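You operate a simulated robot arm through the tools that you are given. There is no shell and no other tool. Be economical: measure what you need, move in short steps, check, and stop when the job is done.

The job below is to be done with a simulated robot arm. You get a single attempt, and the scene is never put back.

## Task
Drain the sighting tube and fill it to 100 ml from the slim cylinder.
Fine: catch the old water in the silt beaker under the spout and shut the tap before you fill. Cylinder and beaker go back. No spill. Set down upright: silt beaker, slim cylinder.
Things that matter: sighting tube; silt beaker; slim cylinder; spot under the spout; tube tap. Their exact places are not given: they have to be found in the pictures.

The check looks at the end state, three seconds after you hand in, the way a careful person would. Anything else that was tipped, shoved, dropped, spilled or broken makes it a failure.

## Robot
A 6-joint arm with a two-finger gripper, on a carriage that runs on a rail from [-16, 1377] to [11, -963] (x, y) and turns from -3.718 to 2.077 rad about z. Base frame: it is fixed where the carriage stands at the start and does not move with it; the origin is on the floor, on the carriage's upright axis, x ahead of it, y to its left, z up. Lengths are in mm, angles in rad, forces in N, time in s.
Its first joint turns from -2.897 to 2.897 rad. Places, roughly: sighting tube [800, -600, 1100]; spot under the spout [700, -600, 900]; tube tap [700, -600, 1100]. Payload 2.54 kg.
The TCP is the grasp point between the finger pads, 23 mm short of the fingertips. In the tool frame z runs along the fingers and y along their closing line. The gripper opens to 126 mm. The gripper's body begins 82 mm behind the TCP.
Orientation is told as [roll, pitch, yaw] about the base's x, y, z axes, in that order, counted from this pose: with the fingers straight down and closing along the base's y, the tool's x points along the base's -x, its y along +y and its z along -z.

## Interface
- The arm moves only by the tool send_rows. Its argument "increments" is a list of rows, each a list of 2 entries, a list of its own where there are three numbers: the shift along the tool's x, y, z in m, then the turn, a rotation vector about the tool's x, y, z in rad. In form: [[[tx, ty, tz], [ax, ay, az]], ...]. A call has 1 to 10 rows; each row is the pose to reach, as a shift and turn from the pose commanded when the call began, along the tool's axes at that moment. "gripper" is the finger opening in m, from 0 to 0.126, set as the call begins (left out, the last holds). Rows are played at 5 a second. More than 50 mm and 0.15 rad between two rows, or a gripper value outside its range, and nothing of the call is played. A pose out of reach is approached as far as the arm can. The call stops where the force on the tool passes 40 N (or 10 N more than at its start, if that is more) or the arm is blocked; 0.2 s more then pass. Each finger halts on what it meets, pressing with about 23 N; the grip force reading is that of the motor and also rises with nothing between the fingers. The clock runs only during rows and for 0.2 s after the last one: add rows that repeat a pose to give the fingers time. It gives the time, the measured TCP pose, the force on the tool (base axes), the opening and the grip force at its end, in the units of the frame above (readings bear some noise), with the torque about the TCP (base axes, N m) and any sound that the robot's microphone picked up.
- Cameras (640 x 400 px; columns grow to the right, rows downward): "scene" is now at [31.4, 129.5, 1632.5]; the picture's right is [-0.85, -0.53, 0.00], its down [-0.22, 0.35, -0.91] and it looks along [0.49, -0.77, -0.42] (base axes); focal length 257 px, centre (320, 200). "wrist" rides on the gripper at [82, 14, -122] in the tool frame; the picture's right is [-0.17, 0.99, 0.00], its down [-0.79, -0.13, -0.60] and it looks along [-0.59, -0.10, 0.80] (tool axes); focal length 243 px, centre (320, 200).
- snapshot(camera): a new picture of that camera. It takes no simulated time.
- lift_body(by): slides the trunk up (or, below 0, down) by that many mm; the arm and the scene camera ride with it, the base frame stays. It gives what a move gives, with no picture.
- steer(legs): drives the robot by 1 to 6 legs, each [ahead, left, turn to the left] in mm, mm and rad, along the robot's own axes; the way and the turn of a leg run together, so that a leg with both is an arc; at most 1500 mm and 3.142 rad a leg. The arm and the cameras ride along, it lands a little off, and it stops where it bumps. It keeps to its track: a leg is cut to what the track allows. It gives what a move gives.
- head_to(pan, tilt): turns the head with the scene camera to pan (to the left, within 2.094 rad either way) and tilt (down, from -0.506 to 1.204), counted from straight ahead of the robot. It gives what a move gives.
- point_at(camera, pixels): for up to 12 pixels [column, row] of the newest picture of that camera ("zoom" is the newest enlarged one), the place [x, y, z] in the base frame of the surface seen there, good to about 2 mm, but the place of the scene camera against the robot may be out by one fixed shift of up to 12 mm in any direction. It takes no simulated time.
- inspect(camera, box): a new picture of the part [left, top, right, bottom] of that camera's present view, enlarged. It takes no simulated time.
- sign_off(): hands the job in; it is judged then, once.

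Keep the steps short. Do not move on a guess: measure, check each grasp and each placing, and mend mistakes. In all there are 80 turns and 52 pictures (those below and enlarged ones count). Leave the gripper open and the arm clear of the work at the hand-in unless told otherwise, and finish with a single line.

The tools are called after "Emit:" as a command line: name --argument value ..., lists and objects as JSON in quotes. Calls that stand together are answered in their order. send_rows: Moves the arm, as the interface text tells. Its arguments: {"type":"object","properties":{"increments":{"type":"array"},"gripper":{"type":"number"}},"required":["increments"]} The other tools are called the same way: lift_body (by) slides the trunk up or down; steer (legs) drives the base; head_to (pan, tilt) turns the head that bears the scene camera; snapshot (camera) takes a picture; point_at (camera, pixels) gives the place of the surface under pixels of a picture; inspect (camera, box) takes an enlarged picture of a part of a camera's view; sign_off () hands the job in.

At the start:

```text
clock: 0.0
eef_pos: [318.0, -447.7, 1595.7]
ee_rot: [0.001, 0.001, 0.0]
wrist_force: [0.3, 0.4, -0.4]
ft_torque: [-0.04, 0.0, 0.01]
grip_width: 126.1
finger_force: 0.1
trunk travel left (down, up): [-425.0, 65.0]
robot x, y, heading: [-2.5, 1.6, -0.001]
head pan, tilt: [-1.009, 0.428]
```

scene: 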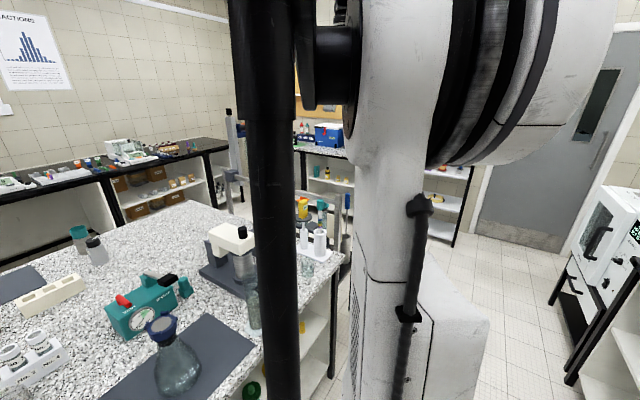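
wrist: 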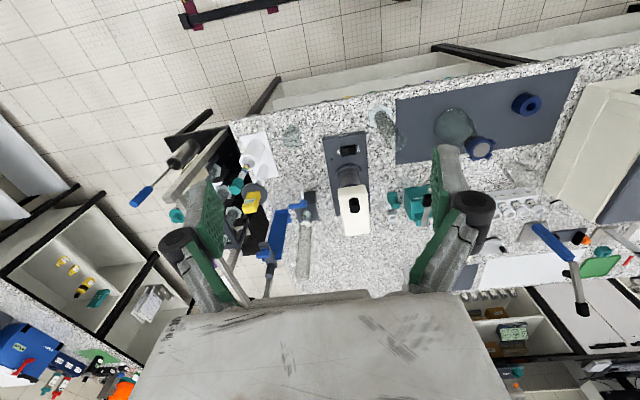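

The arm blocks most of the scene view, so I'll enlarge the wrist view around the bench and the scene view between the obstructions.

Emit:
inspect --camera "wrist" --box '[120, 80, 480, 305]'

Emit:
inspect --camera "scene" --box '[0, 170, 360, 395]'

```text
1.78 times, centred on (300, 192) of wrist
```

zoom: 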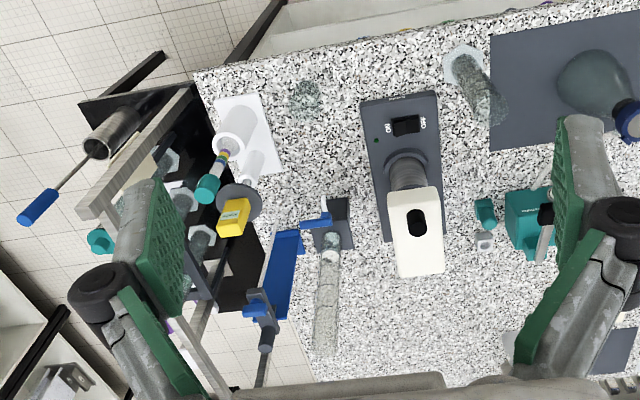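

```text
1.78 times, centred on (180, 282) of scene
```

zoom: 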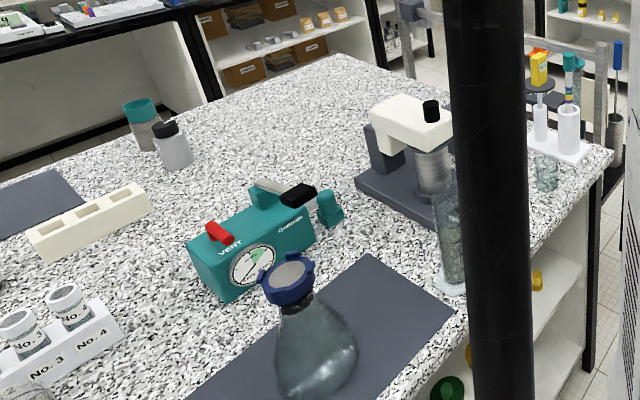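

I'll measure the candidates in the wrist view: the cylinder with a hexagonal foot at (382,112), the small glass at (291,135), the tube and blue tap near (305,205) and the bench.

Emit:
point_at --camera "wrist" --pixels '[[376, 108], [390, 130], [291, 135], [304, 204], [302, 255], [265, 265], [307, 210], [300, 280], [235, 130], [350, 200], [262, 190], [330, 280]]'

Emit:
inspect --camera "wrist" --box '[230, 170, 358, 300]'

```text
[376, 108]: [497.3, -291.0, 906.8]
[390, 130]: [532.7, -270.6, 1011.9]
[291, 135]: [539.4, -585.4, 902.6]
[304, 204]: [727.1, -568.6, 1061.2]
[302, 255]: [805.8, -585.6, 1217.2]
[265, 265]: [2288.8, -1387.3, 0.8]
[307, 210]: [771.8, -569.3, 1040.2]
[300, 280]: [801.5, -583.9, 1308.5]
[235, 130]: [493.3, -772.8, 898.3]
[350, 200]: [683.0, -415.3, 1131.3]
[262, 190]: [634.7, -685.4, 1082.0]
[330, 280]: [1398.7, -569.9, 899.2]
```

```text
3.08 times, centred on (294, 235) of wrist
```

zoom: 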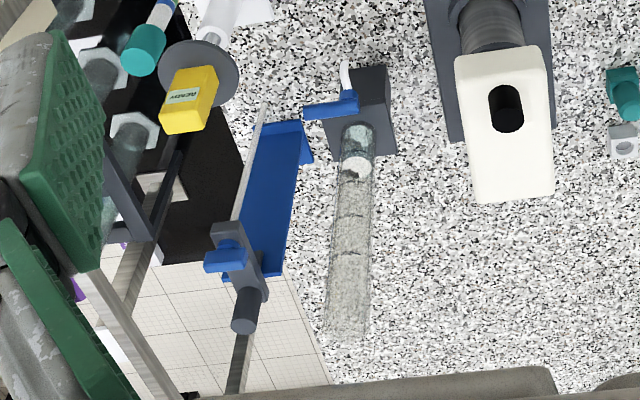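

The tube stands at about (803,-585), z 1060–1310. The tap is near (730,-575,1060), the cylinder near (497,-291) and a small glass near (539,-585). I'll drive along the rail toward them for a view past the arm.

Emit:
steer --legs '[[0, -450, 0]]'

Emit:
head_to --pan -0.2 --tilt 0.6

Emit:
snapshot --camera "scene"

```text
clock: 2.7
eef_pos: [322.8, -899.8, 1596.1]
ee_rot: [-0.002, 0.0, 0.001]
wrist_force: [0.5, 0.2, 0.1]
ft_torque: [0.03, 0.01, -0.01]
grip_width: 126.1
finger_force: 0.0
trunk travel left (down, up): [-425.0, 65.0]
robot x, y, heading: [5.4, -449.2, -0.0]
head pan, tilt: [-1.009, 0.428]
```

```text
clock: 3.9
eef_pos: [324.5, -898.3, 1596.2]
ee_rot: [0.001, -0.001, -0.001]
wrist_force: [0.1, -0.5, -0.3]
ft_torque: [0.02, 0.01, -0.01]
grip_width: 126.3
finger_force: 0.0
trunk travel left (down, up): [-425.0, 65.0]
robot x, y, heading: [6.9, -453.0, 0.004]
head pan, tilt: [-0.201, 0.6]
```

```text
46 pictures are left
```

scene: 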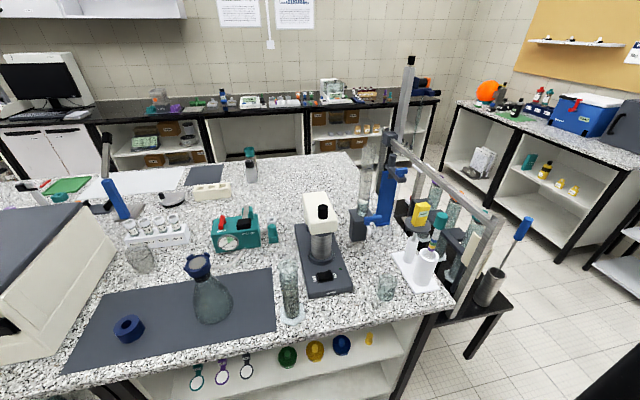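

Now I have a clear view, so I'll enlarge the tube, tap and glass area, and then the cylinder.

Emit:
inspect --camera "scene" --box '[330, 130, 450, 240]'

Emit:
inspect --camera "scene" --box '[250, 220, 430, 332]'

```text
3.64 times, centred on (390, 185) of scene
```

zoom: 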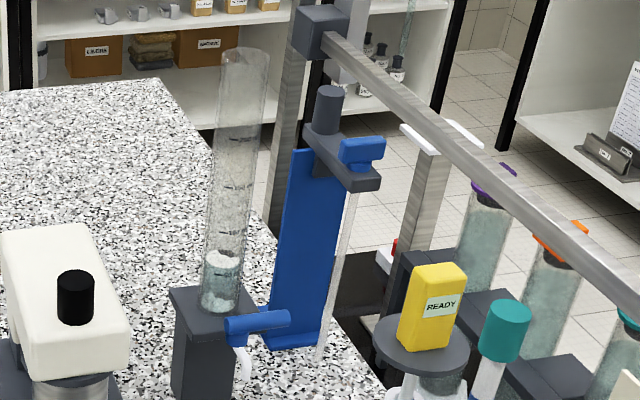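

```text
3.56 times, centred on (340, 276) of scene
```

zoom: 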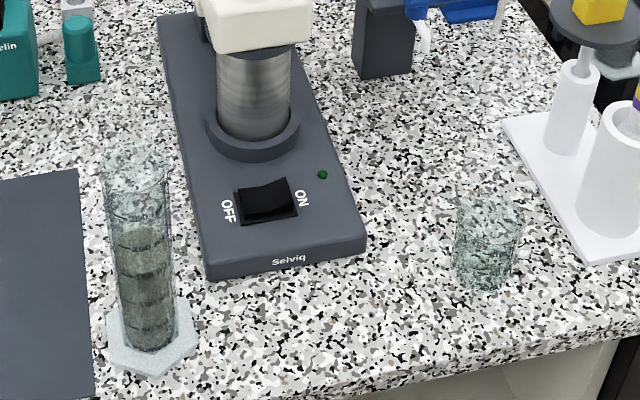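

I'll check the other glass at (140,258) in case it's a competing "beaker", then measure key points in the tube area.

Emit:
inspect --camera "scene" --box '[90, 160, 290, 285]'

Emit:
point_at --camera "scene" --pixels '[[140, 246], [140, 265], [386, 276], [384, 292], [380, 280], [394, 280], [291, 265], [290, 300], [279, 315], [304, 310], [288, 325], [294, 310]]'

```text
3.20 times, centred on (190, 222) of scene
```

zoom: 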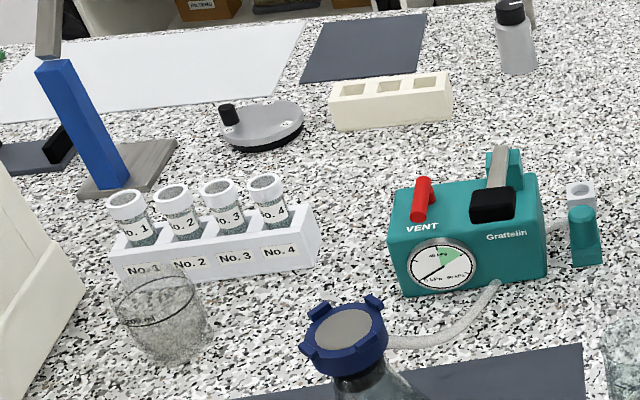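

```text
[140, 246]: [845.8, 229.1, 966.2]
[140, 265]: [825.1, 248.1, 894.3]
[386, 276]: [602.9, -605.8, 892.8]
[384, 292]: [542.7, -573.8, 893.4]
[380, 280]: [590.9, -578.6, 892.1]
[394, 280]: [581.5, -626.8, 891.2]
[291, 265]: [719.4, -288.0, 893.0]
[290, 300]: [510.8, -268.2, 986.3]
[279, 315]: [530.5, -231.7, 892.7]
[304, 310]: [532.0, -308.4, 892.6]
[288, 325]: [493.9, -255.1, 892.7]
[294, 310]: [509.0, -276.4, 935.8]
```

Two glasses could be the beaker: one near the spout and one at (835,240). I'll enlarge both.

Emit:
inspect --camera "scene" --box '[360, 260, 416, 308]'

Emit:
inspect --camera "scene" --box '[112, 234, 172, 280]'

```text
8.33 times, centred on (388, 284) of scene
```

zoom: 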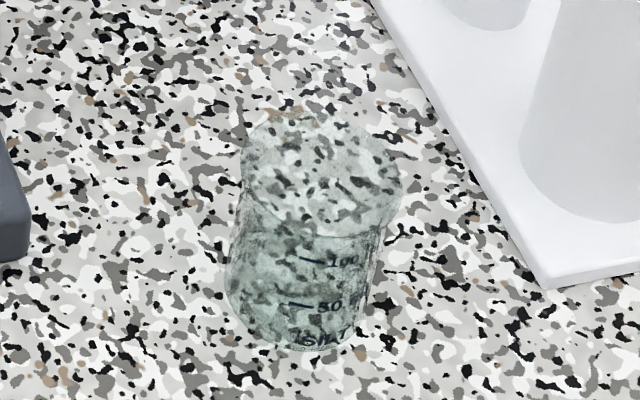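

```text
8.70 times, centred on (142, 257) of scene
```

zoom: 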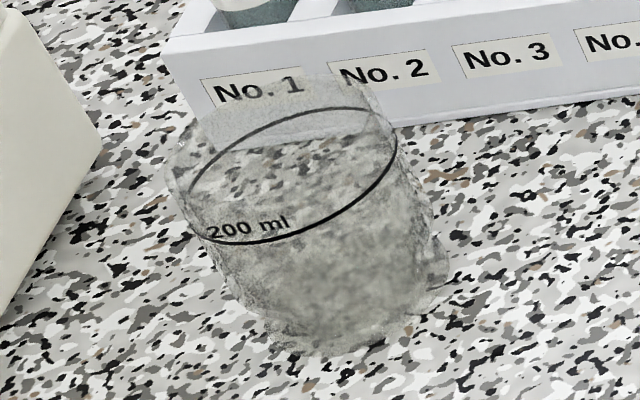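

The glass near the tube is labelled SILT, so that's the beaker. Next I'll measure the tall objects, the tap, the spout and the tube, so that lowering the trunk is safe.

Emit:
point_at --camera "scene" --pixels '[[392, 135], [440, 180], [492, 215], [420, 210], [523, 222], [409, 60], [370, 143], [371, 210], [394, 220], [376, 219], [396, 231], [371, 207]]'

Emit:
inspect --camera "scene" --box '[345, 190, 415, 246]'

```text
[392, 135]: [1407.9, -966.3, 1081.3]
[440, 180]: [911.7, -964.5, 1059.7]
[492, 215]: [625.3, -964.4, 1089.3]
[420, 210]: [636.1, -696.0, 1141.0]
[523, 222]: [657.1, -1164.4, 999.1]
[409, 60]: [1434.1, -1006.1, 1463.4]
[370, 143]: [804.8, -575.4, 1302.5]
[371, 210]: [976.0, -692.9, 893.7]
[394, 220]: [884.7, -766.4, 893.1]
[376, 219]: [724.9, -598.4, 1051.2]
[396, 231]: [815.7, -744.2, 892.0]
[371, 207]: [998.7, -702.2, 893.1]
```

```text
7.14 times, centred on (380, 218) of scene
```

zoom: 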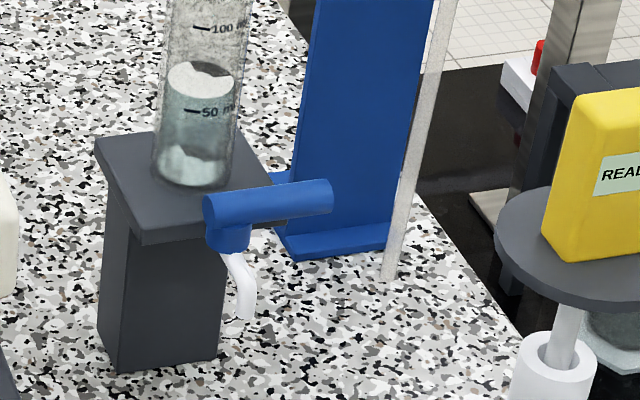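

Emit:
point_at --camera "zoom" --pixels '[[213, 210], [240, 207], [325, 195], [300, 198], [225, 238], [240, 260], [247, 312], [160, 230], [200, 120], [195, 180], [110, 150], [145, 238]]'

Emit:
inspect --camera "scene" --box '[340, 135, 400, 195]'

Emit:
inspect --camera "scene" --box '[260, 250, 320, 330]'

```text
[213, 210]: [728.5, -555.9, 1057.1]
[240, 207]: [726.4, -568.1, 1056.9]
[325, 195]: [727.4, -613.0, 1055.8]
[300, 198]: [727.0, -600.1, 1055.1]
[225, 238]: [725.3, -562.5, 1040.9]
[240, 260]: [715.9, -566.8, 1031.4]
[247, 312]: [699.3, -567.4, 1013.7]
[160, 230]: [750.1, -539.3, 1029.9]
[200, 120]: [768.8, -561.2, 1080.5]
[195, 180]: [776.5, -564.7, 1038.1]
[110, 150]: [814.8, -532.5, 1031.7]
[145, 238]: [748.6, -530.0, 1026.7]
```

```text
6.67 times, centred on (370, 165) of scene
```

zoom: 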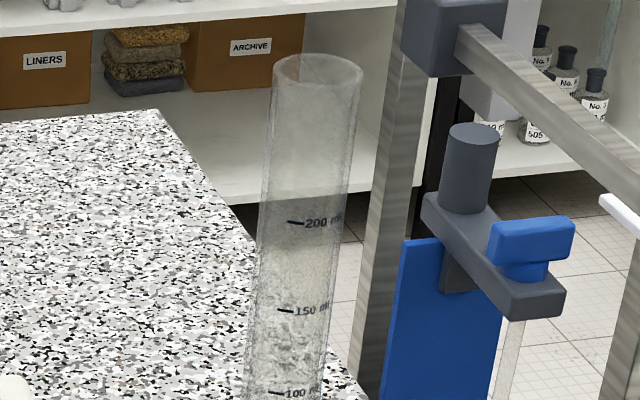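

```text
5.00 times, centred on (290, 290) of scene
```

zoom: 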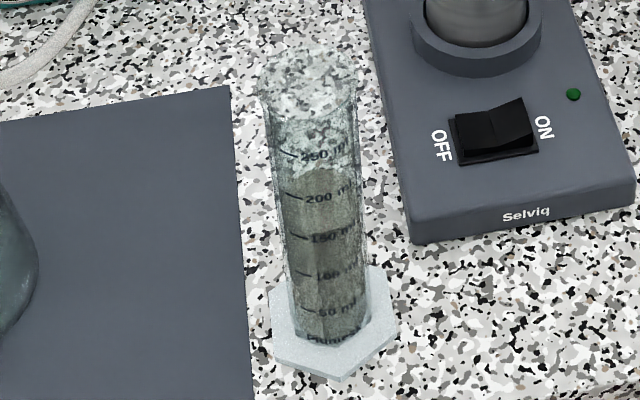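

The handle lies along y at z≈1056, from y -555 to -615, with the pivot at about (727,-562). I'll read the cylinder's label and check the other cylinders on the side table.

Emit:
inspect --camera "scene" --box '[276, 300, 308, 324]'

Emit:
inspect --camera "scene" --box '[385, 170, 545, 310]'

```text
16.00 times, centred on (292, 312) of scene
```

zoom: 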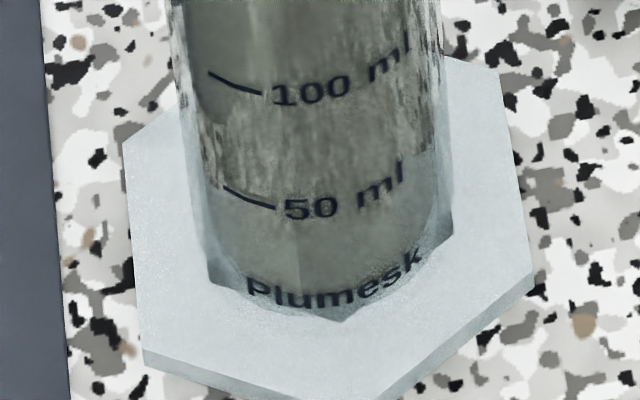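

```text
2.86 times, centred on (465, 240) of scene
```

zoom: 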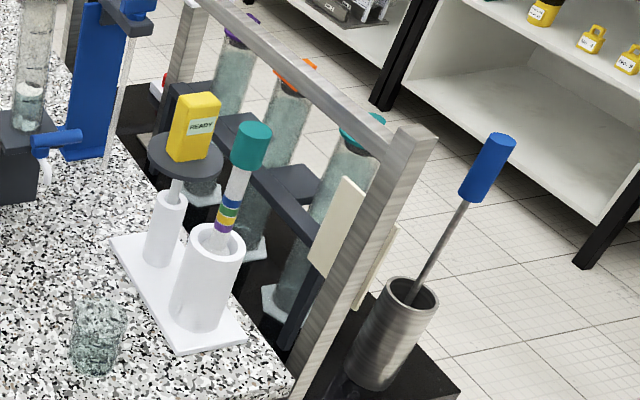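

The labelled Plumesk cylinder is the slim one, filled to about 225 ml, and the tube holds about 75 ml. I'll swing the arm to a 45° tilted pose in front of the beaker, staying high at z≈1300.

Emit:
send_rows --increments '[[[-0.0076, 0.0303, 0.0296], [0, -0.0785, 0]], [[-0.0152, 0.0606, 0.0592], [0, -0.157, 0]], [[-0.0228, 0.0909, 0.0888], [0, -0.2355, 0]], [[-0.0304, 0.1212, 0.1184], [0, -0.314, 0]], [[-0.038, 0.1515, 0.148], [0, -0.3925, 0]], [[-0.0456, 0.1818, 0.1776], [0, -0.471, 0]], [[-0.0532, 0.2121, 0.2072], [0, -0.5495, 0]], [[-0.0608, 0.2424, 0.2368], [0, -0.628, 0]], [[-0.0684, 0.2727, 0.2664], [0, -0.7065, 0]], [[-0.076, 0.303, 0.296], [0, -0.785, 0]]]'

Emit:
snapshot --camera "wrist"

```text
clock: 5.0
eef_pos: [406.6, -824.7, 1477.3]
ee_rot: [-0.001, -0.353, -0.001]
wrist_force: [0.3, -0.2, 0.3]
ft_torque: [-0.02, 0.0, 0.02]
grip_width: 126.0
finger_force: 0.1
trunk travel left (down, up): [-425.0, 65.0]
robot x, y, heading: [2.1, -451.1, -0.002]
head pan, tilt: [-0.201, 0.6]
stopped in row 5: the arm was blocked; the commanded pose is now the measured one
```

```text
35 pictures are left
```

wrist: 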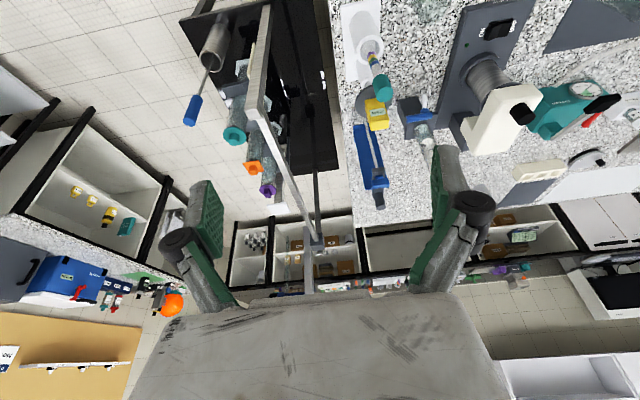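

The arm stopped partway, probably because it's folded too close to the trunk. I'll move outward and left without more tilt.

Emit:
send_rows --increments '[[[-0.0094, 0.028, 0.027], [0, 0, 0]], [[-0.0188, 0.056, 0.054], [0, 0, 0]], [[-0.028, 0.084, 0.081], [0, 0, 0]], [[-0.0375, 0.1125, 0.108], [0, 0, 0]], [[-0.047, 0.14, 0.135], [0, 0, 0]], [[-0.056, 0.168, 0.162], [0, 0, 0]], [[-0.0656, 0.197, 0.189], [0, 0, 0]], [[-0.075, 0.225, 0.216], [0, 0, 0]]]'

```text
clock: 6.8
eef_pos: [551.6, -598.5, 1297.6]
ee_rot: [-0.001, -0.352, 0.0]
wrist_force: [0.3, -0.1, 0.3]
ft_torque: [0.0, 0.02, 0.01]
grip_width: 126.0
finger_force: 0.0
trunk travel left (down, up): [-425.0, 65.0]
robot x, y, heading: [3.0, -450.5, 0.001]
head pan, tilt: [-0.201, 0.6]
```

That worked. Next I'll tilt to 45° in place.

Emit:
send_rows --increments '[[[0, 0, 0], [0, -0.11, 0]], [[0, 0, 0], [0, -0.22, 0]], [[0, 0, 0], [0, -0.33, 0]], [[0, 0, 0], [0, -0.433, 0]]]'

Emit:
snapshot --camera "wrist"

```text
clock: 7.8
eef_pos: [550.5, -599.2, 1299.0]
ee_rot: [0.0, -0.787, -0.002]
wrist_force: [-0.7, -0.6, 0.8]
ft_torque: [0.0, -0.01, -0.01]
grip_width: 125.9
finger_force: 0.1
trunk travel left (down, up): [-425.0, 65.0]
robot x, y, heading: [5.2, -452.4, 0.002]
head pan, tilt: [-0.201, 0.6]
```

```text
34 pictures are left
```

wrist: 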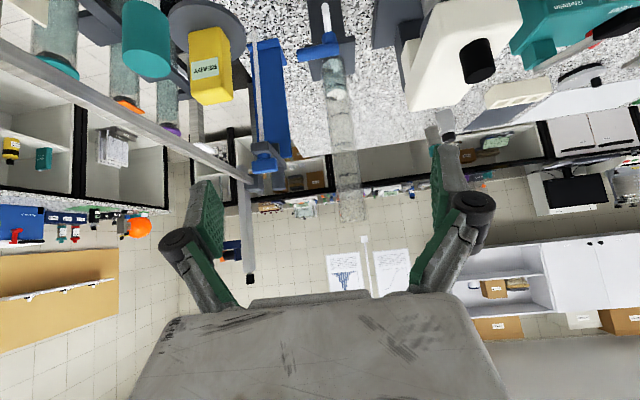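

The tube and tap are in the wrist view now. I'll measure the handle (300–340, 45–60), tube edges, rim and block.

Emit:
point_at --camera "wrist" --pixels '[[303, 56], [318, 52], [334, 45], [336, 36], [334, 170], [344, 170], [356, 170], [351, 218], [325, 10], [326, 75], [334, 92], [345, 92]]'

Emit:
inspect --camera "wrist" --box '[285, 0, 385, 230]'

```text
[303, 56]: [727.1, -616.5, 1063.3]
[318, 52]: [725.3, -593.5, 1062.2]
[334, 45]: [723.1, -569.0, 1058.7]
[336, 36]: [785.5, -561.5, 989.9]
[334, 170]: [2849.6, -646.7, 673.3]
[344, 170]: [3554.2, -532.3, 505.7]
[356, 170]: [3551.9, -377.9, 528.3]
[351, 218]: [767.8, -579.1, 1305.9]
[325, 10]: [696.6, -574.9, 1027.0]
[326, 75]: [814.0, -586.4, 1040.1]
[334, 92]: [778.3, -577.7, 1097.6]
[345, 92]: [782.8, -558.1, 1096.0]
```

```text
1.74 times, centred on (335, 115) of wrist
```

zoom: 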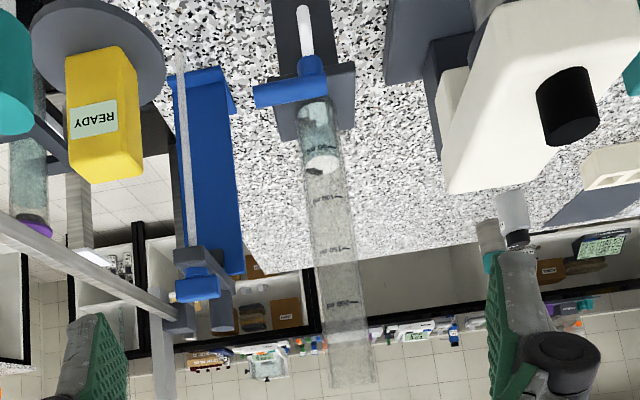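

The tap handle is at z≈1062, the spout tip at about (697,-572,1020), and the scene camera reads about 7 mm low in z. I'll lower the hand toward the beaker, staying back and above it, to measure it.

Emit:
send_rows --increments '[[[0.042, 0.004, 0.014], [0, 0, 0]], [[0.084, 0.008, 0.028], [0, 0, 0]], [[0.126, 0.012, 0.042], [0, 0, 0]], [[0.168, 0.016, 0.056], [0, 0, 0]], [[0.2115, 0.019, 0.0697], [0, 0, 0]]]'

Emit:
snapshot --camera "wrist"

```text
clock: 9.0
eef_pos: [449.8, -582.0, 1100.3]
ee_rot: [-0.002, -0.788, -0.002]
wrist_force: [-0.2, -0.2, -0.2]
ft_torque: [-0.01, -0.03, 0.02]
grip_width: 125.9
finger_force: 0.1
trunk travel left (down, up): [-425.0, 65.0]
robot x, y, heading: [5.7, -453.8, 0.001]
head pan, tilt: [-0.201, 0.6]
```

```text
32 pictures are left
```

wrist: 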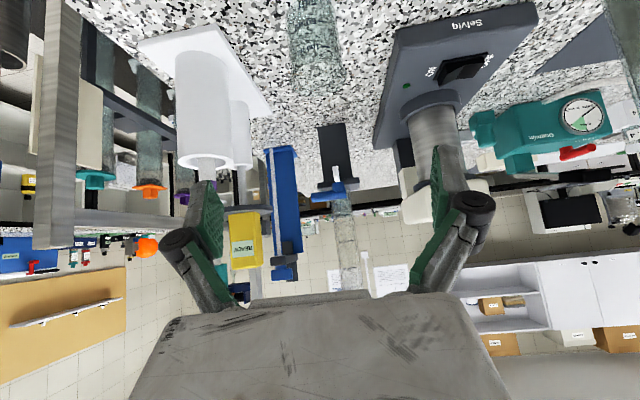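

The beaker is at the top, around (315,40). I'll query its visible edges.

Emit:
point_at --camera "wrist" --pixels '[[312, 10], [314, 30], [300, 20], [330, 20], [316, 60], [318, 80], [320, 86], [292, 20], [334, 20], [344, 70], [294, 70], [318, 74]]'

Emit:
inspect --camera "wrist" --box '[260, 0, 380, 110]'

```text
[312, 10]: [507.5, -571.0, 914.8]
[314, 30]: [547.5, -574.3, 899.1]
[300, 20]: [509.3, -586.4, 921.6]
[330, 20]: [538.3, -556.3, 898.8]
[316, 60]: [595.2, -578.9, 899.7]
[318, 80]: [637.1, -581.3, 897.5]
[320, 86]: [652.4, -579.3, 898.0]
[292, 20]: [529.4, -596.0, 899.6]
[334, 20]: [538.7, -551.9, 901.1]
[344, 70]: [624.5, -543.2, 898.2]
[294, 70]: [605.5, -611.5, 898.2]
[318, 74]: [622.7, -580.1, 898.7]
```

```text
3.64 times, centred on (320, 55) of wrist
```

zoom: 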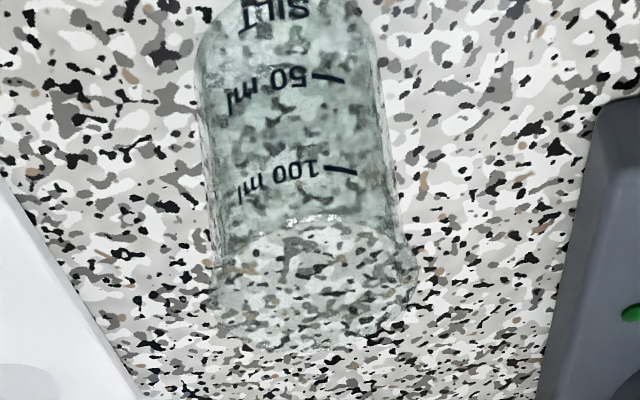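

The beaker centre is about (533,-578), radius about 27, rim z≈973. I'll approach along the 45° tool axis with 95 mm opening to TCP (533,-578,938).

Emit:
send_rows --increments '[[[0.028, 0.002, 0.0265], [0, 0, 0]], [[0.056, 0.004, 0.053], [0, 0, 0]], [[0.056, 0.004, 0.083], [0, 0, 0]], [[0.056, 0.004, 0.113], [0, 0, 0]], [[0.056, 0.004, 0.138], [0, 0, 0]], [[0.056, 0.004, 0.158], [0, 0, 0]], [[0.056, 0.004, 0.173], [0, 0, 0]]]' --gripper 0.095

Emit:
snapshot --camera "wrist"

```text
clock: 10.6
eef_pos: [571.1, -596.9, 1035.6]
ee_rot: [0.0, -0.784, -0.002]
wrist_force: [-0.6, -0.2, -0.3]
ft_torque: [0.0, -0.02, -0.04]
grip_width: 95.0
finger_force: 0.1
out of reach, approached as far as the arm can: row 1, 2, 3, 4, 5, 6, 7
trunk travel left (down, up): [-425.0, 65.0]
robot x, y, heading: [6.8, -450.2, 0.001]
head pan, tilt: [-0.201, 0.6]
```

```text
30 pictures are left
```

wrist: 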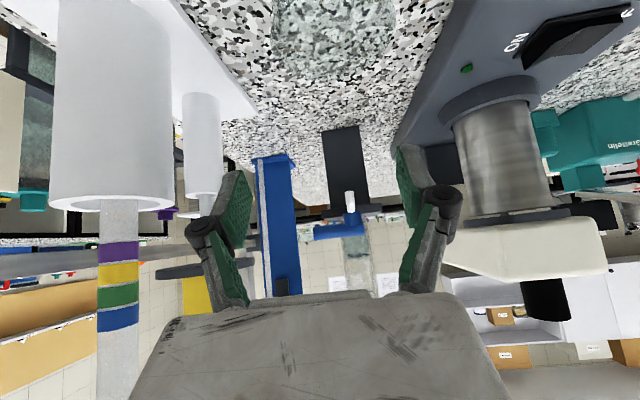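

That pose is inside the arm's minimum reach from here. I'll lift clear, then move the robot left along the rail so the beaker sits farther from the axis.

Emit:
send_rows --increments '[[[-0.026, 0, -0.036], [0, 0, 0]], [[-0.053, 0, -0.072], [0, 0, 0]], [[-0.079, 0, -0.108], [0, 0, 0]], [[-0.105, 0, -0.144], [0, 0, 0]], [[-0.132, 0, -0.18], [0, 0, 0]], [[-0.158, 0, -0.2156], [0, 0, 0]]]'

Emit:
steer --legs '[[0, 270, 0]]'

```text
clock: 12.0
eef_pos: [528.0, -594.2, 1297.4]
ee_rot: [0.001, -0.787, -0.003]
wrist_force: [0.0, 0.6, -1.0]
ft_torque: [-0.02, 0.02, 0.01]
grip_width: 95.1
finger_force: 0.1
trunk travel left (down, up): [-425.0, 65.0]
robot x, y, heading: [6.5, -451.5, -0.005]
head pan, tilt: [-0.201, 0.6]
```

```text
clock: 13.9
eef_pos: [526.2, -323.6, 1298.6]
ee_rot: [0.002, -0.787, -0.004]
wrist_force: [-0.4, 0.6, 0.2]
ft_torque: [-0.02, 0.02, 0.01]
grip_width: 95.1
finger_force: 0.1
trunk travel left (down, up): [-425.0, 65.0]
robot x, y, heading: [3.2, -176.0, -0.003]
head pan, tilt: [-0.201, 0.6]
```

Emit:
send_rows --increments '[[[0.0273, -0.0282, 0.015], [0, 0, 0]], [[0.0547, -0.0564, 0.03], [0, 0, 0]], [[0.082, -0.0847, 0.045], [0, 0, 0]], [[0.1093, -0.1129, 0.06], [0, 0, 0]], [[0.1367, -0.1411, 0.075], [0, 0, 0]], [[0.164, -0.1693, 0.09], [0, 0, 0]], [[0.1913, -0.1976, 0.105], [0, 0, 0]], [[0.2187, -0.2258, 0.12], [0, 0, 0]], [[0.246, -0.254, 0.1355], [0, 0, 0]]]'

```text
clock: 15.9
eef_pos: [446.8, -577.1, 1027.0]
ee_rot: [0.0, -0.787, -0.004]
wrist_force: [-0.3, 0.2, -0.4]
ft_torque: [0.01, 0.01, 0.0]
grip_width: 95.1
finger_force: 0.1
trunk travel left (down, up): [-425.0, 65.0]
robot x, y, heading: [-0.7, -178.8, -0.002]
head pan, tilt: [-0.201, 0.6]
```

The pose is reached. Now I'll go forward along the tool axis to the beaker.

Emit:
send_rows --increments '[[[0.0006, 0, 0.03], [0, 0, 0]], [[0.001, -0.001, 0.06], [0, 0, 0]], [[0.0016, -0.001, 0.09], [0, 0, 0]], [[0.002, -0.001, 0.11], [0, 0, 0]], [[0.0023, -0.001, 0.1237], [0, 0, 0]]]'

Emit:
snapshot --camera "wrist"

```text
clock: 17.1
eef_pos: [535.1, -579.5, 940.1]
ee_rot: [0.004, -0.785, -0.005]
wrist_force: [0.8, -0.6, 0.4]
ft_torque: [0.04, 0.0, -0.02]
grip_width: 94.6
finger_force: 0.1
out of reach, approached as far as the arm can: row 5
trunk travel left (down, up): [-425.0, 65.0]
robot x, y, heading: [3.0, -181.2, -0.006]
head pan, tilt: [-0.201, 0.6]
```

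```text
29 pictures are left
```

wrist: 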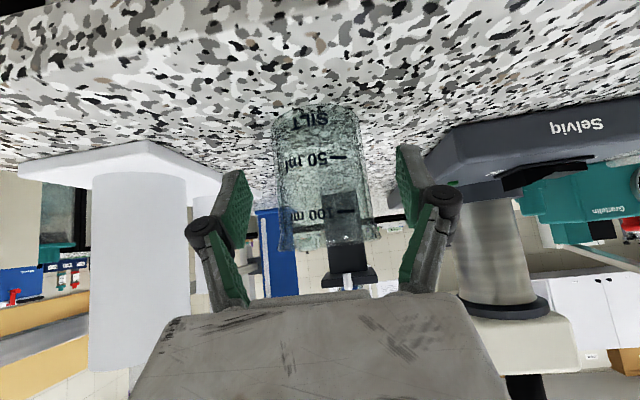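

The beaker sits between the fingers, so I'll close.

Emit:
send_rows --increments '[[[0, 0, 0], [0, 0, 0]], [[0, 0, 0], [0, 0, 0]], [[0, 0, 0], [0, 0, 0]], [[0, 0, 0], [0, 0, 0]]]' --gripper 0.03

```text
clock: 18.1
eef_pos: [534.5, -579.0, 939.6]
ee_rot: [0.002, -0.784, -0.004]
wrist_force: [0.2, 0.3, 0.2]
ft_torque: [0.02, -0.01, 0.01]
grip_width: 50.6
finger_force: 22.8
trunk travel left (down, up): [-425.0, 65.0]
robot x, y, heading: [3.0, -177.9, -0.004]
head pan, tilt: [-0.201, 0.6]
```

Gripped at 50.6 mm. Before moving toward the spout, I'll check side clearances to the microscope base and the white rack.

Emit:
point_at --camera "wrist" --pixels '[[432, 155], [440, 180], [448, 135], [150, 145], [225, 170], [187, 230], [218, 195], [346, 190], [346, 245], [346, 275], [365, 280], [280, 250]]'

```text
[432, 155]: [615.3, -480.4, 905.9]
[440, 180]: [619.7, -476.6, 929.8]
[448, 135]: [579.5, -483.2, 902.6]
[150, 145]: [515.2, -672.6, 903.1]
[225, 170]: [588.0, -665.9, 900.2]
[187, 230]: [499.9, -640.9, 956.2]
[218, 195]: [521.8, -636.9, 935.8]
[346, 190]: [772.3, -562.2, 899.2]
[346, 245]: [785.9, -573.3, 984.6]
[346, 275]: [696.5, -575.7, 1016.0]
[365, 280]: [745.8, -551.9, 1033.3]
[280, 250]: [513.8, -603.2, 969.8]
```

The corridor is clear: microscope edge at y -480, plate edge at -666. The spout tip is at (697,-576,1016). I'll lift 20 mm and slide toward the spout.

Emit:
send_rows --increments '[[[-0.0141, 0, -0.0141], [0, 0, 0]], [[-0.0369, 0.001, 0.0087], [0, 0, 0]], [[-0.0598, 0.002, 0.0316], [0, 0, 0]], [[-0.0827, 0.003, 0.0545], [0, 0, 0]], [[-0.1056, 0.0035, 0.0774], [0, 0, 0]], [[-0.1297, 0.0035, 0.1015], [0, 0, 0]]]'

Emit:
snapshot --camera "wrist"

```text
clock: 19.6
eef_pos: [701.4, -577.9, 961.2]
ee_rot: [0.0, -0.787, -0.005]
wrist_force: [-0.1, 0.0, 0.0]
ft_torque: [0.01, -0.02, 0.01]
grip_width: 29.8
finger_force: 0.1
trunk travel left (down, up): [-425.0, 65.0]
robot x, y, heading: [-0.8, -179.2, -0.007]
head pan, tilt: [-0.201, 0.6]
```

```text
28 pictures are left
```

wrist: 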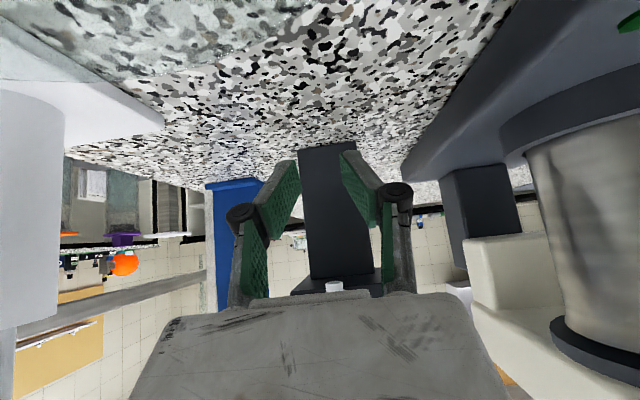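

The gripper closed to 29.8 mm, so the beaker slipped out. I'll look with the scene camera before moving anything.

Emit:
head_to --pan -0.7 --tilt 0.7

Emit:
snapshot --camera "scene"

```text
clock: 20.5
eef_pos: [700.6, -577.3, 962.1]
ee_rot: [-0.001, -0.787, -0.002]
wrist_force: [0.0, 0.2, -0.5]
ft_torque: [0.04, 0.03, 0.0]
grip_width: 30.2
finger_force: 0.1
trunk travel left (down, up): [-425.0, 65.0]
robot x, y, heading: [2.7, -181.5, -0.001]
head pan, tilt: [-0.7, 0.7]
```

```text
27 pictures are left
```

scene: 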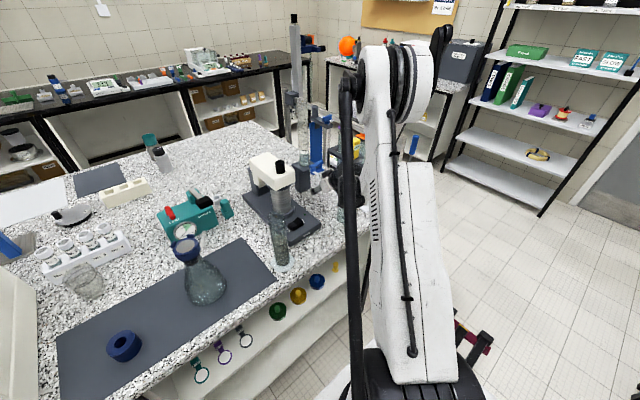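

Emit:
inspect --camera "scene" --box '[290, 150, 380, 250]'

Emit:
inspect --camera "wrist" --box '[0, 0, 320, 200]'

```text
4.00 times, centred on (335, 200) of scene
```

zoom: 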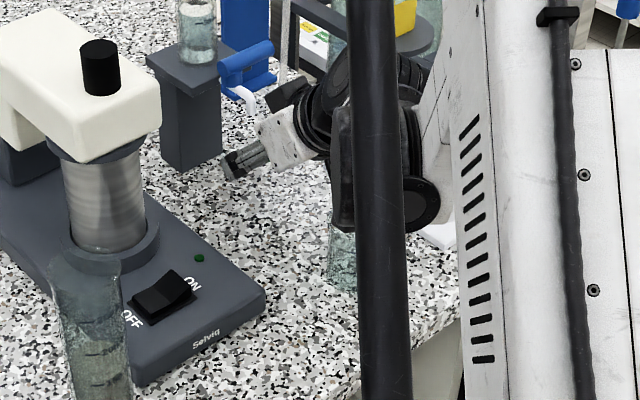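

```text
2.00 times, centred on (160, 100) of wrist
```

zoom: 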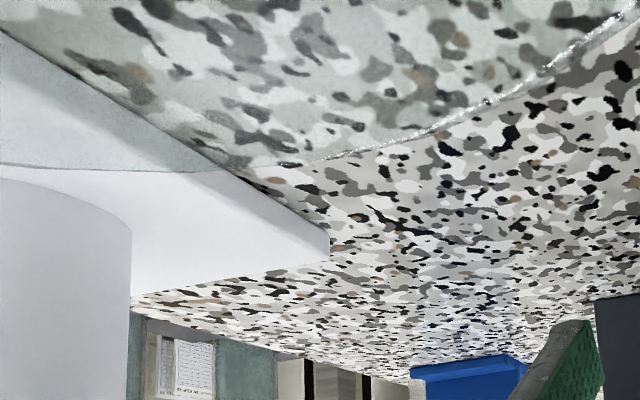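

The beaker still stands upright at its place, under the wrist. I'll back straight out along the tool axis, up and away from both the spout and the beaker.

Emit:
send_rows --increments '[[[0, 0, -0.02], [0, 0, 0]], [[0, 0, -0.05], [0, 0, 0]], [[0, 0, -0.09], [0, 0, 0]], [[0, 0, -0.13], [0, 0, 0]], [[0, 0, -0.17], [0, 0, 0]], [[0, 0, -0.21], [0, 0, 0]]]' --gripper 0.095

```text
clock: 21.9
eef_pos: [548.7, -578.2, 1111.5]
ee_rot: [0.0, -0.786, -0.003]
wrist_force: [-0.2, 0.6, 0.2]
ft_torque: [-0.01, -0.01, -0.01]
grip_width: 95.1
finger_force: 0.1
trunk travel left (down, up): [-425.0, 65.0]
robot x, y, heading: [3.0, -180.4, -0.006]
head pan, tilt: [-0.7, 0.7]
```

Emit:
send_rows --increments '[[[0.036, 0, -0.02], [0, 0, 0]], [[0.071, 0, -0.041], [0, 0, 0]], [[0.1067, 0, -0.0616], [0, 0, 0]]]'

Emit:
inspect --camera "wrist" --box '[220, 0, 400, 112]'

```text
clock: 22.7
eef_pos: [430.7, -577.3, 1078.5]
ee_rot: [0.0, -0.786, -0.004]
wrist_force: [-0.3, 0.7, 0.3]
ft_torque: [0.05, -0.03, 0.01]
grip_width: 95.3
finger_force: 0.0
trunk travel left (down, up): [-425.0, 65.0]
robot x, y, heading: [1.6, -175.4, -0.003]
head pan, tilt: [-0.7, 0.7]
```

```text
3.56 times, centred on (310, 56) of wrist
```

zoom: 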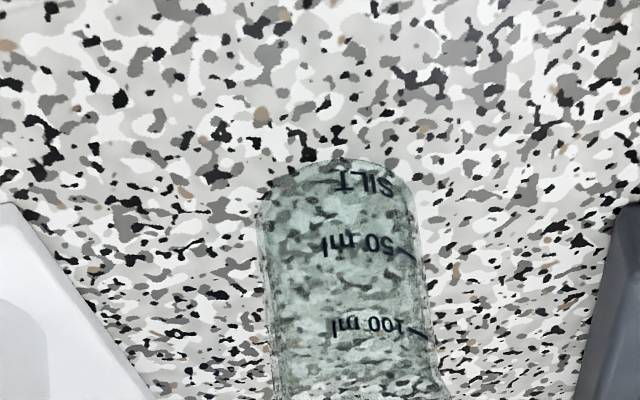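

The beaker is upright and has only turned a little. I'll measure bench points at the foot's near edge and sides in this zoom.

Emit:
point_at --camera "zoom" --pixels '[[340, 156], [300, 166], [256, 205], [416, 205], [380, 182], [342, 182], [370, 245], [330, 245], [405, 325], [350, 325], [412, 335], [390, 165]]'

```text
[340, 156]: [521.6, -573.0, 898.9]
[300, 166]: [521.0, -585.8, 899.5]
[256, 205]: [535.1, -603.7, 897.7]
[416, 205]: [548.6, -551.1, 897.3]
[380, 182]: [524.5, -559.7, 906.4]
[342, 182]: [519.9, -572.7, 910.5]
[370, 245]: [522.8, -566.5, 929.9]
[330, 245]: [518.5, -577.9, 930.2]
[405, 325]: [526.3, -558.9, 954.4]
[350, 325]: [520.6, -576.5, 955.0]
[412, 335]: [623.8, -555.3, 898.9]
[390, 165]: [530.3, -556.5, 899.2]
```

The beaker centre is now about (544,-578), 10 mm from where it stood. I'll re-grasp a little lower, then lift slowly and check.

Emit:
send_rows --increments '[[[0.011, 0, 0.03], [0, 0, 0]], [[0.0223, -0.001, 0.0605], [0, 0, 0]], [[0.0223, -0.001, 0.095], [0, 0, 0]], [[0.0223, -0.001, 0.13], [0, 0, 0]], [[0.0223, -0.001, 0.155], [0, 0, 0]], [[0.0223, -0.001, 0.172], [0, 0, 0]], [[0.0223, -0.001, 0.1805], [0, 0, 0]], [[0.0223, -0.001, 0.1805], [0, 0, 0]]]'

Emit:
send_rows --increments '[[[0, 0, 0], [0, 0, 0]], [[0, 0, 0], [0, 0, 0]], [[0, 0, 0], [0, 0, 0]], [[0, 0, 0], [0, 0, 0]], [[0, 0, 0], [0, 0, 0]], [[0, 0, 0], [0, 0, 0]]]' --gripper 0.0

Emit:
snapshot --camera "wrist"

```text
clock: 24.5
eef_pos: [544.0, -578.8, 935.3]
ee_rot: [0.001, -0.786, -0.004]
wrist_force: [-1.1, 0.5, 0.2]
ft_torque: [0.02, 0.01, 0.07]
grip_width: 95.0
finger_force: 0.1
trunk travel left (down, up): [-425.0, 65.0]
robot x, y, heading: [-1.0, -181.1, -0.005]
head pan, tilt: [-0.7, 0.7]
```

```text
clock: 25.9
eef_pos: [543.5, -578.9, 934.7]
ee_rot: [0.002, -0.785, -0.003]
wrist_force: [0.8, 0.3, -0.6]
ft_torque: [0.0, 0.01, -0.01]
grip_width: 53.2
finger_force: 22.9
trunk travel left (down, up): [-425.0, 65.0]
robot x, y, heading: [3.6, -181.6, -0.001]
head pan, tilt: [-0.7, 0.7]
```

```text
23 pictures are left
```

wrist: 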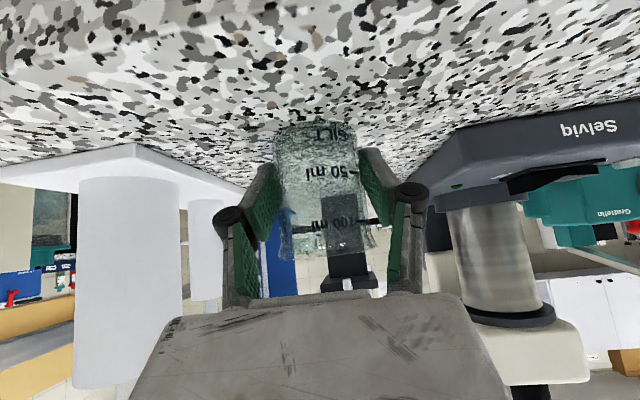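

Width 53.2 against 50.6 earlier means the first grip was off-centre. I'll reopen, move 9 mm farther in +x, and close again.

Emit:
send_rows --increments '[[[0, 0, 0], [0, 0, 0]], [[0, 0, 0], [0, 0, 0]], [[-0.003, 0, 0.003], [0, 0, 0]], [[-0.0063, 0, 0.0063], [0, 0, 0]], [[-0.0063, 0, 0.0063], [0, 0, 0]]]' --gripper 0.075

Emit:
send_rows --increments '[[[0, 0, 0], [0, 0, 0]], [[0, 0, 0], [0, 0, 0]], [[0, 0, 0], [0, 0, 0]], [[0, 0, 0], [0, 0, 0]], [[0, 0, 0], [0, 0, 0]]]' --gripper 0.0

Emit:
send_rows --increments '[[[-0.002, 0, -0.002], [0, 0, 0]], [[-0.004, 0, -0.004], [0, 0, 0]], [[-0.0071, 0, -0.0071], [0, 0, 0]], [[-0.0106, 0, -0.0106], [0, 0, 0]], [[-0.0141, 0, -0.0141], [0, 0, 0]], [[-0.0141, 0, -0.0141], [0, 0, 0]]]'

Emit:
snapshot --camera "wrist"

```text
clock: 27.1
eef_pos: [551.9, -578.0, 934.3]
ee_rot: [0.0, -0.787, -0.004]
wrist_force: [1.0, -0.1, 0.4]
ft_torque: [0.02, -0.01, -0.01]
grip_width: 75.1
finger_force: 0.1
trunk travel left (down, up): [-425.0, 65.0]
robot x, y, heading: [2.3, -177.9, -0.002]
head pan, tilt: [-0.7, 0.7]
```

```text
clock: 28.3
eef_pos: [551.8, -578.8, 933.4]
ee_rot: [0.0, -0.787, -0.003]
wrist_force: [1.0, -0.4, 1.4]
ft_torque: [0.06, 0.06, 0.02]
grip_width: 50.3
finger_force: 23.3
trunk travel left (down, up): [-425.0, 65.0]
robot x, y, heading: [-1.4, -178.9, -0.007]
head pan, tilt: [-0.7, 0.7]
```

```text
clock: 29.7
eef_pos: [551.4, -578.5, 954.0]
ee_rot: [0.001, -0.787, -0.004]
wrist_force: [-0.7, 0.0, -1.4]
ft_torque: [-0.01, 0.0, 0.03]
grip_width: 50.4
finger_force: 22.6
trunk travel left (down, up): [-425.0, 65.0]
robot x, y, heading: [2.9, -180.4, 0.003]
head pan, tilt: [-0.7, 0.7]
```

```text
22 pictures are left
```

wrist: 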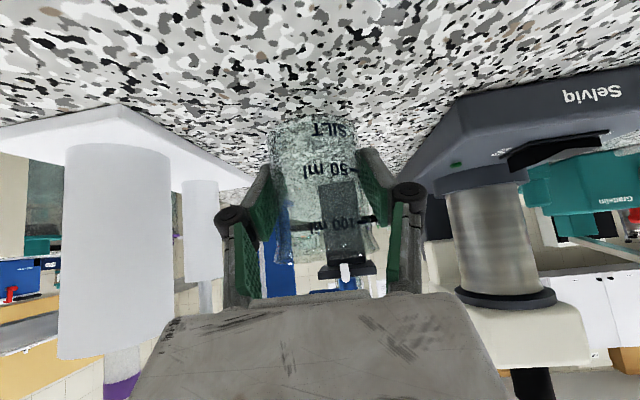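

It's lifted, but a chord of 50.4 means I'm now about 8 mm past centre; 53.2 at x=543.5 was the best. I'll set it down, shift back and re-grip.

Emit:
send_rows --increments '[[[0.0035, 0, 0.0035], [0, 0, 0]], [[0.007, 0, 0.007], [0, 0, 0]], [[0.0105, 0, 0.0105], [0, 0, 0]], [[0.0139, 0, 0.0139], [0, 0, 0]], [[0.0139, 0, 0.0139], [0, 0, 0]]]'

Emit:
send_rows --increments '[[[0, 0, 0], [0, 0, 0]], [[0, 0, 0], [0, 0, 0]], [[0.0025, 0, -0.0025], [0, 0, 0]], [[0.005, 0, -0.005], [0, 0, 0]], [[0.005, 0, -0.005], [0, 0, 0]]]' --gripper 0.075

Emit:
send_rows --increments '[[[0, 0, 0], [0, 0, 0]], [[0, 0, 0], [0, 0, 0]], [[0, 0, 0], [0, 0, 0]], [[0, 0, 0], [0, 0, 0]], [[0, 0, 0], [0, 0, 0]]]' --gripper 0.0

```text
clock: 30.9
eef_pos: [550.7, -577.9, 933.8]
ee_rot: [0.0, -0.788, -0.003]
wrist_force: [-0.4, -0.2, -0.4]
ft_torque: [0.0, -0.02, -0.02]
grip_width: 50.4
finger_force: 23.4
trunk travel left (down, up): [-425.0, 65.0]
robot x, y, heading: [1.1, -181.1, -0.001]
head pan, tilt: [-0.7, 0.7]
```

```text
clock: 32.1
eef_pos: [544.7, -578.0, 934.9]
ee_rot: [0.001, -0.786, -0.002]
wrist_force: [0.1, -0.5, -0.7]
ft_torque: [0.0, 0.03, -0.04]
grip_width: 75.0
finger_force: 0.0
trunk travel left (down, up): [-425.0, 65.0]
robot x, y, heading: [-0.2, -178.0, -0.002]
head pan, tilt: [-0.7, 0.7]
```

```text
clock: 33.3
eef_pos: [544.3, -578.5, 933.6]
ee_rot: [0.002, -0.785, -0.003]
wrist_force: [1.0, 0.3, -0.4]
ft_torque: [-0.01, 0.0, -0.05]
grip_width: 52.8
finger_force: 23.3
trunk travel left (down, up): [-425.0, 65.0]
robot x, y, heading: [0.0, -176.4, -0.004]
head pan, tilt: [-0.7, 0.7]
```

Well centred now at 52.8 mm. I'll lift 22 mm slowly and check the grip.

Emit:
send_rows --increments '[[[-0.002, 0, -0.002], [0, 0, 0]], [[-0.005, 0, -0.005], [0, 0, 0]], [[-0.009, 0, -0.009], [0, 0, 0]], [[-0.0125, 0, -0.0125], [0, 0, 0]], [[-0.0156, 0, -0.0156], [0, 0, 0]], [[-0.0156, 0, -0.0156], [0, 0, 0]]]'

Emit:
send_rows --increments '[[[-0.004, 0, 0.004], [0, 0, 0]], [[-0.014, 0.0005, 0.014], [0, 0, 0]], [[-0.026, 0.001, 0.026], [0, 0, 0]], [[-0.038, 0.0015, 0.038], [0, 0, 0]], [[-0.048, 0.002, 0.048], [0, 0, 0]], [[-0.054, 0.0025, 0.054], [0, 0, 0]], [[-0.054, 0.0025, 0.054], [0, 0, 0]]]'

```text
clock: 34.7
eef_pos: [543.9, -578.1, 956.1]
ee_rot: [0.001, -0.787, -0.004]
wrist_force: [-0.2, -0.2, -0.9]
ft_torque: [-0.02, -0.01, -0.03]
grip_width: 52.7
finger_force: 22.8
trunk travel left (down, up): [-425.0, 65.0]
robot x, y, heading: [5.2, -177.2, -0.006]
head pan, tilt: [-0.7, 0.7]
```

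```text
clock: 36.3
eef_pos: [620.9, -576.4, 956.9]
ee_rot: [-0.001, -0.787, -0.004]
wrist_force: [0.2, 0.0, -0.8]
ft_torque: [0.03, -0.01, 0.0]
grip_width: 52.5
finger_force: 23.0
trunk travel left (down, up): [-425.0, 65.0]
robot x, y, heading: [3.7, -177.4, -0.005]
head pan, tilt: [-0.7, 0.7]
```

The grip is holding at 52.5 mm. I'll continue the other 77 mm to under the spout.

Emit:
send_rows --increments '[[[-0.004, 0, 0.004], [0, 0, 0]], [[-0.014, 0, 0.014], [0, 0, 0]], [[-0.026, 0, 0.026], [0, 0, 0]], [[-0.038, 0.0005, 0.038], [0, 0, 0]], [[-0.048, 0.0005, 0.048], [0, 0, 0]], [[-0.0545, 0.0005, 0.0545], [0, 0, 0]], [[-0.0545, 0.0005, 0.0545], [0, 0, 0]]]'

Emit:
snapshot --camera "wrist"

```text
clock: 37.9
eef_pos: [698.0, -576.0, 957.2]
ee_rot: [0.0, -0.787, -0.006]
wrist_force: [-0.1, -0.4, -1.3]
ft_torque: [-0.01, -0.05, -0.03]
grip_width: 52.8
finger_force: 23.4
trunk travel left (down, up): [-425.0, 65.0]
robot x, y, heading: [-2.4, -180.0, -0.0]
head pan, tilt: [-0.7, 0.7]
```

```text
21 pictures are left
```

wrist: 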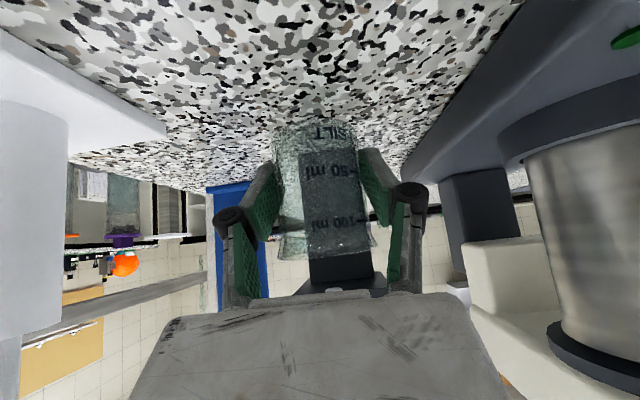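

The beaker is under the spout. I'll lower it to the set-down height (TCP z≈934), open, and back out along the tool axis.

Emit:
send_rows --increments '[[[0.004, 0, 0.004], [0, 0, 0]], [[0.008, 0, 0.008], [0, 0, 0]], [[0.012, 0, 0.012], [0, 0, 0]], [[0.0145, 0, 0.0145], [0, 0, 0]], [[0.0162, 0, 0.0162], [0, 0, 0]], [[0.0162, 0, 0.0162], [0, 0, 0]]]'

Emit:
send_rows --increments '[[[0, 0, 0], [0, 0, 0]], [[0, 0, 0], [0, 0, 0]], [[0, 0, 0], [0, 0, 0]], [[0, 0, -0.02], [0, 0, 0]], [[0, 0, -0.05], [0, 0, 0]], [[0, 0, -0.09], [0, 0, 0]], [[0, 0, -0.13], [0, 0, 0]], [[0, 0, -0.17], [0, 0, 0]], [[0, 0, -0.2], [0, 0, 0]]]' --gripper 0.08

Emit:
snapshot --camera "wrist"

```text
clock: 39.3
eef_pos: [697.7, -576.0, 935.1]
ee_rot: [0.0, -0.789, -0.003]
wrist_force: [3.2, -2.1, 13.9]
ft_torque: [0.06, 0.01, 0.03]
grip_width: 52.6
finger_force: 23.1
trunk travel left (down, up): [-425.0, 65.0]
robot x, y, heading: [2.2, -177.5, -0.006]
head pan, tilt: [-0.7, 0.7]
```

```text
clock: 41.3
eef_pos: [555.7, -575.5, 1075.5]
ee_rot: [0.001, -0.788, -0.003]
wrist_force: [0.2, 0.8, 0.7]
ft_torque: [0.04, 0.01, 0.03]
grip_width: 79.9
finger_force: 0.1
trunk travel left (down, up): [-425.0, 65.0]
robot x, y, heading: [-2.0, -181.2, -0.006]
head pan, tilt: [-0.7, 0.7]
```

```text
20 pictures are left
```

wrist: 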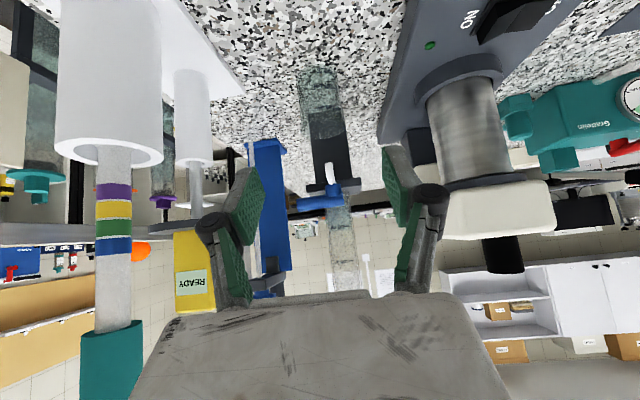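

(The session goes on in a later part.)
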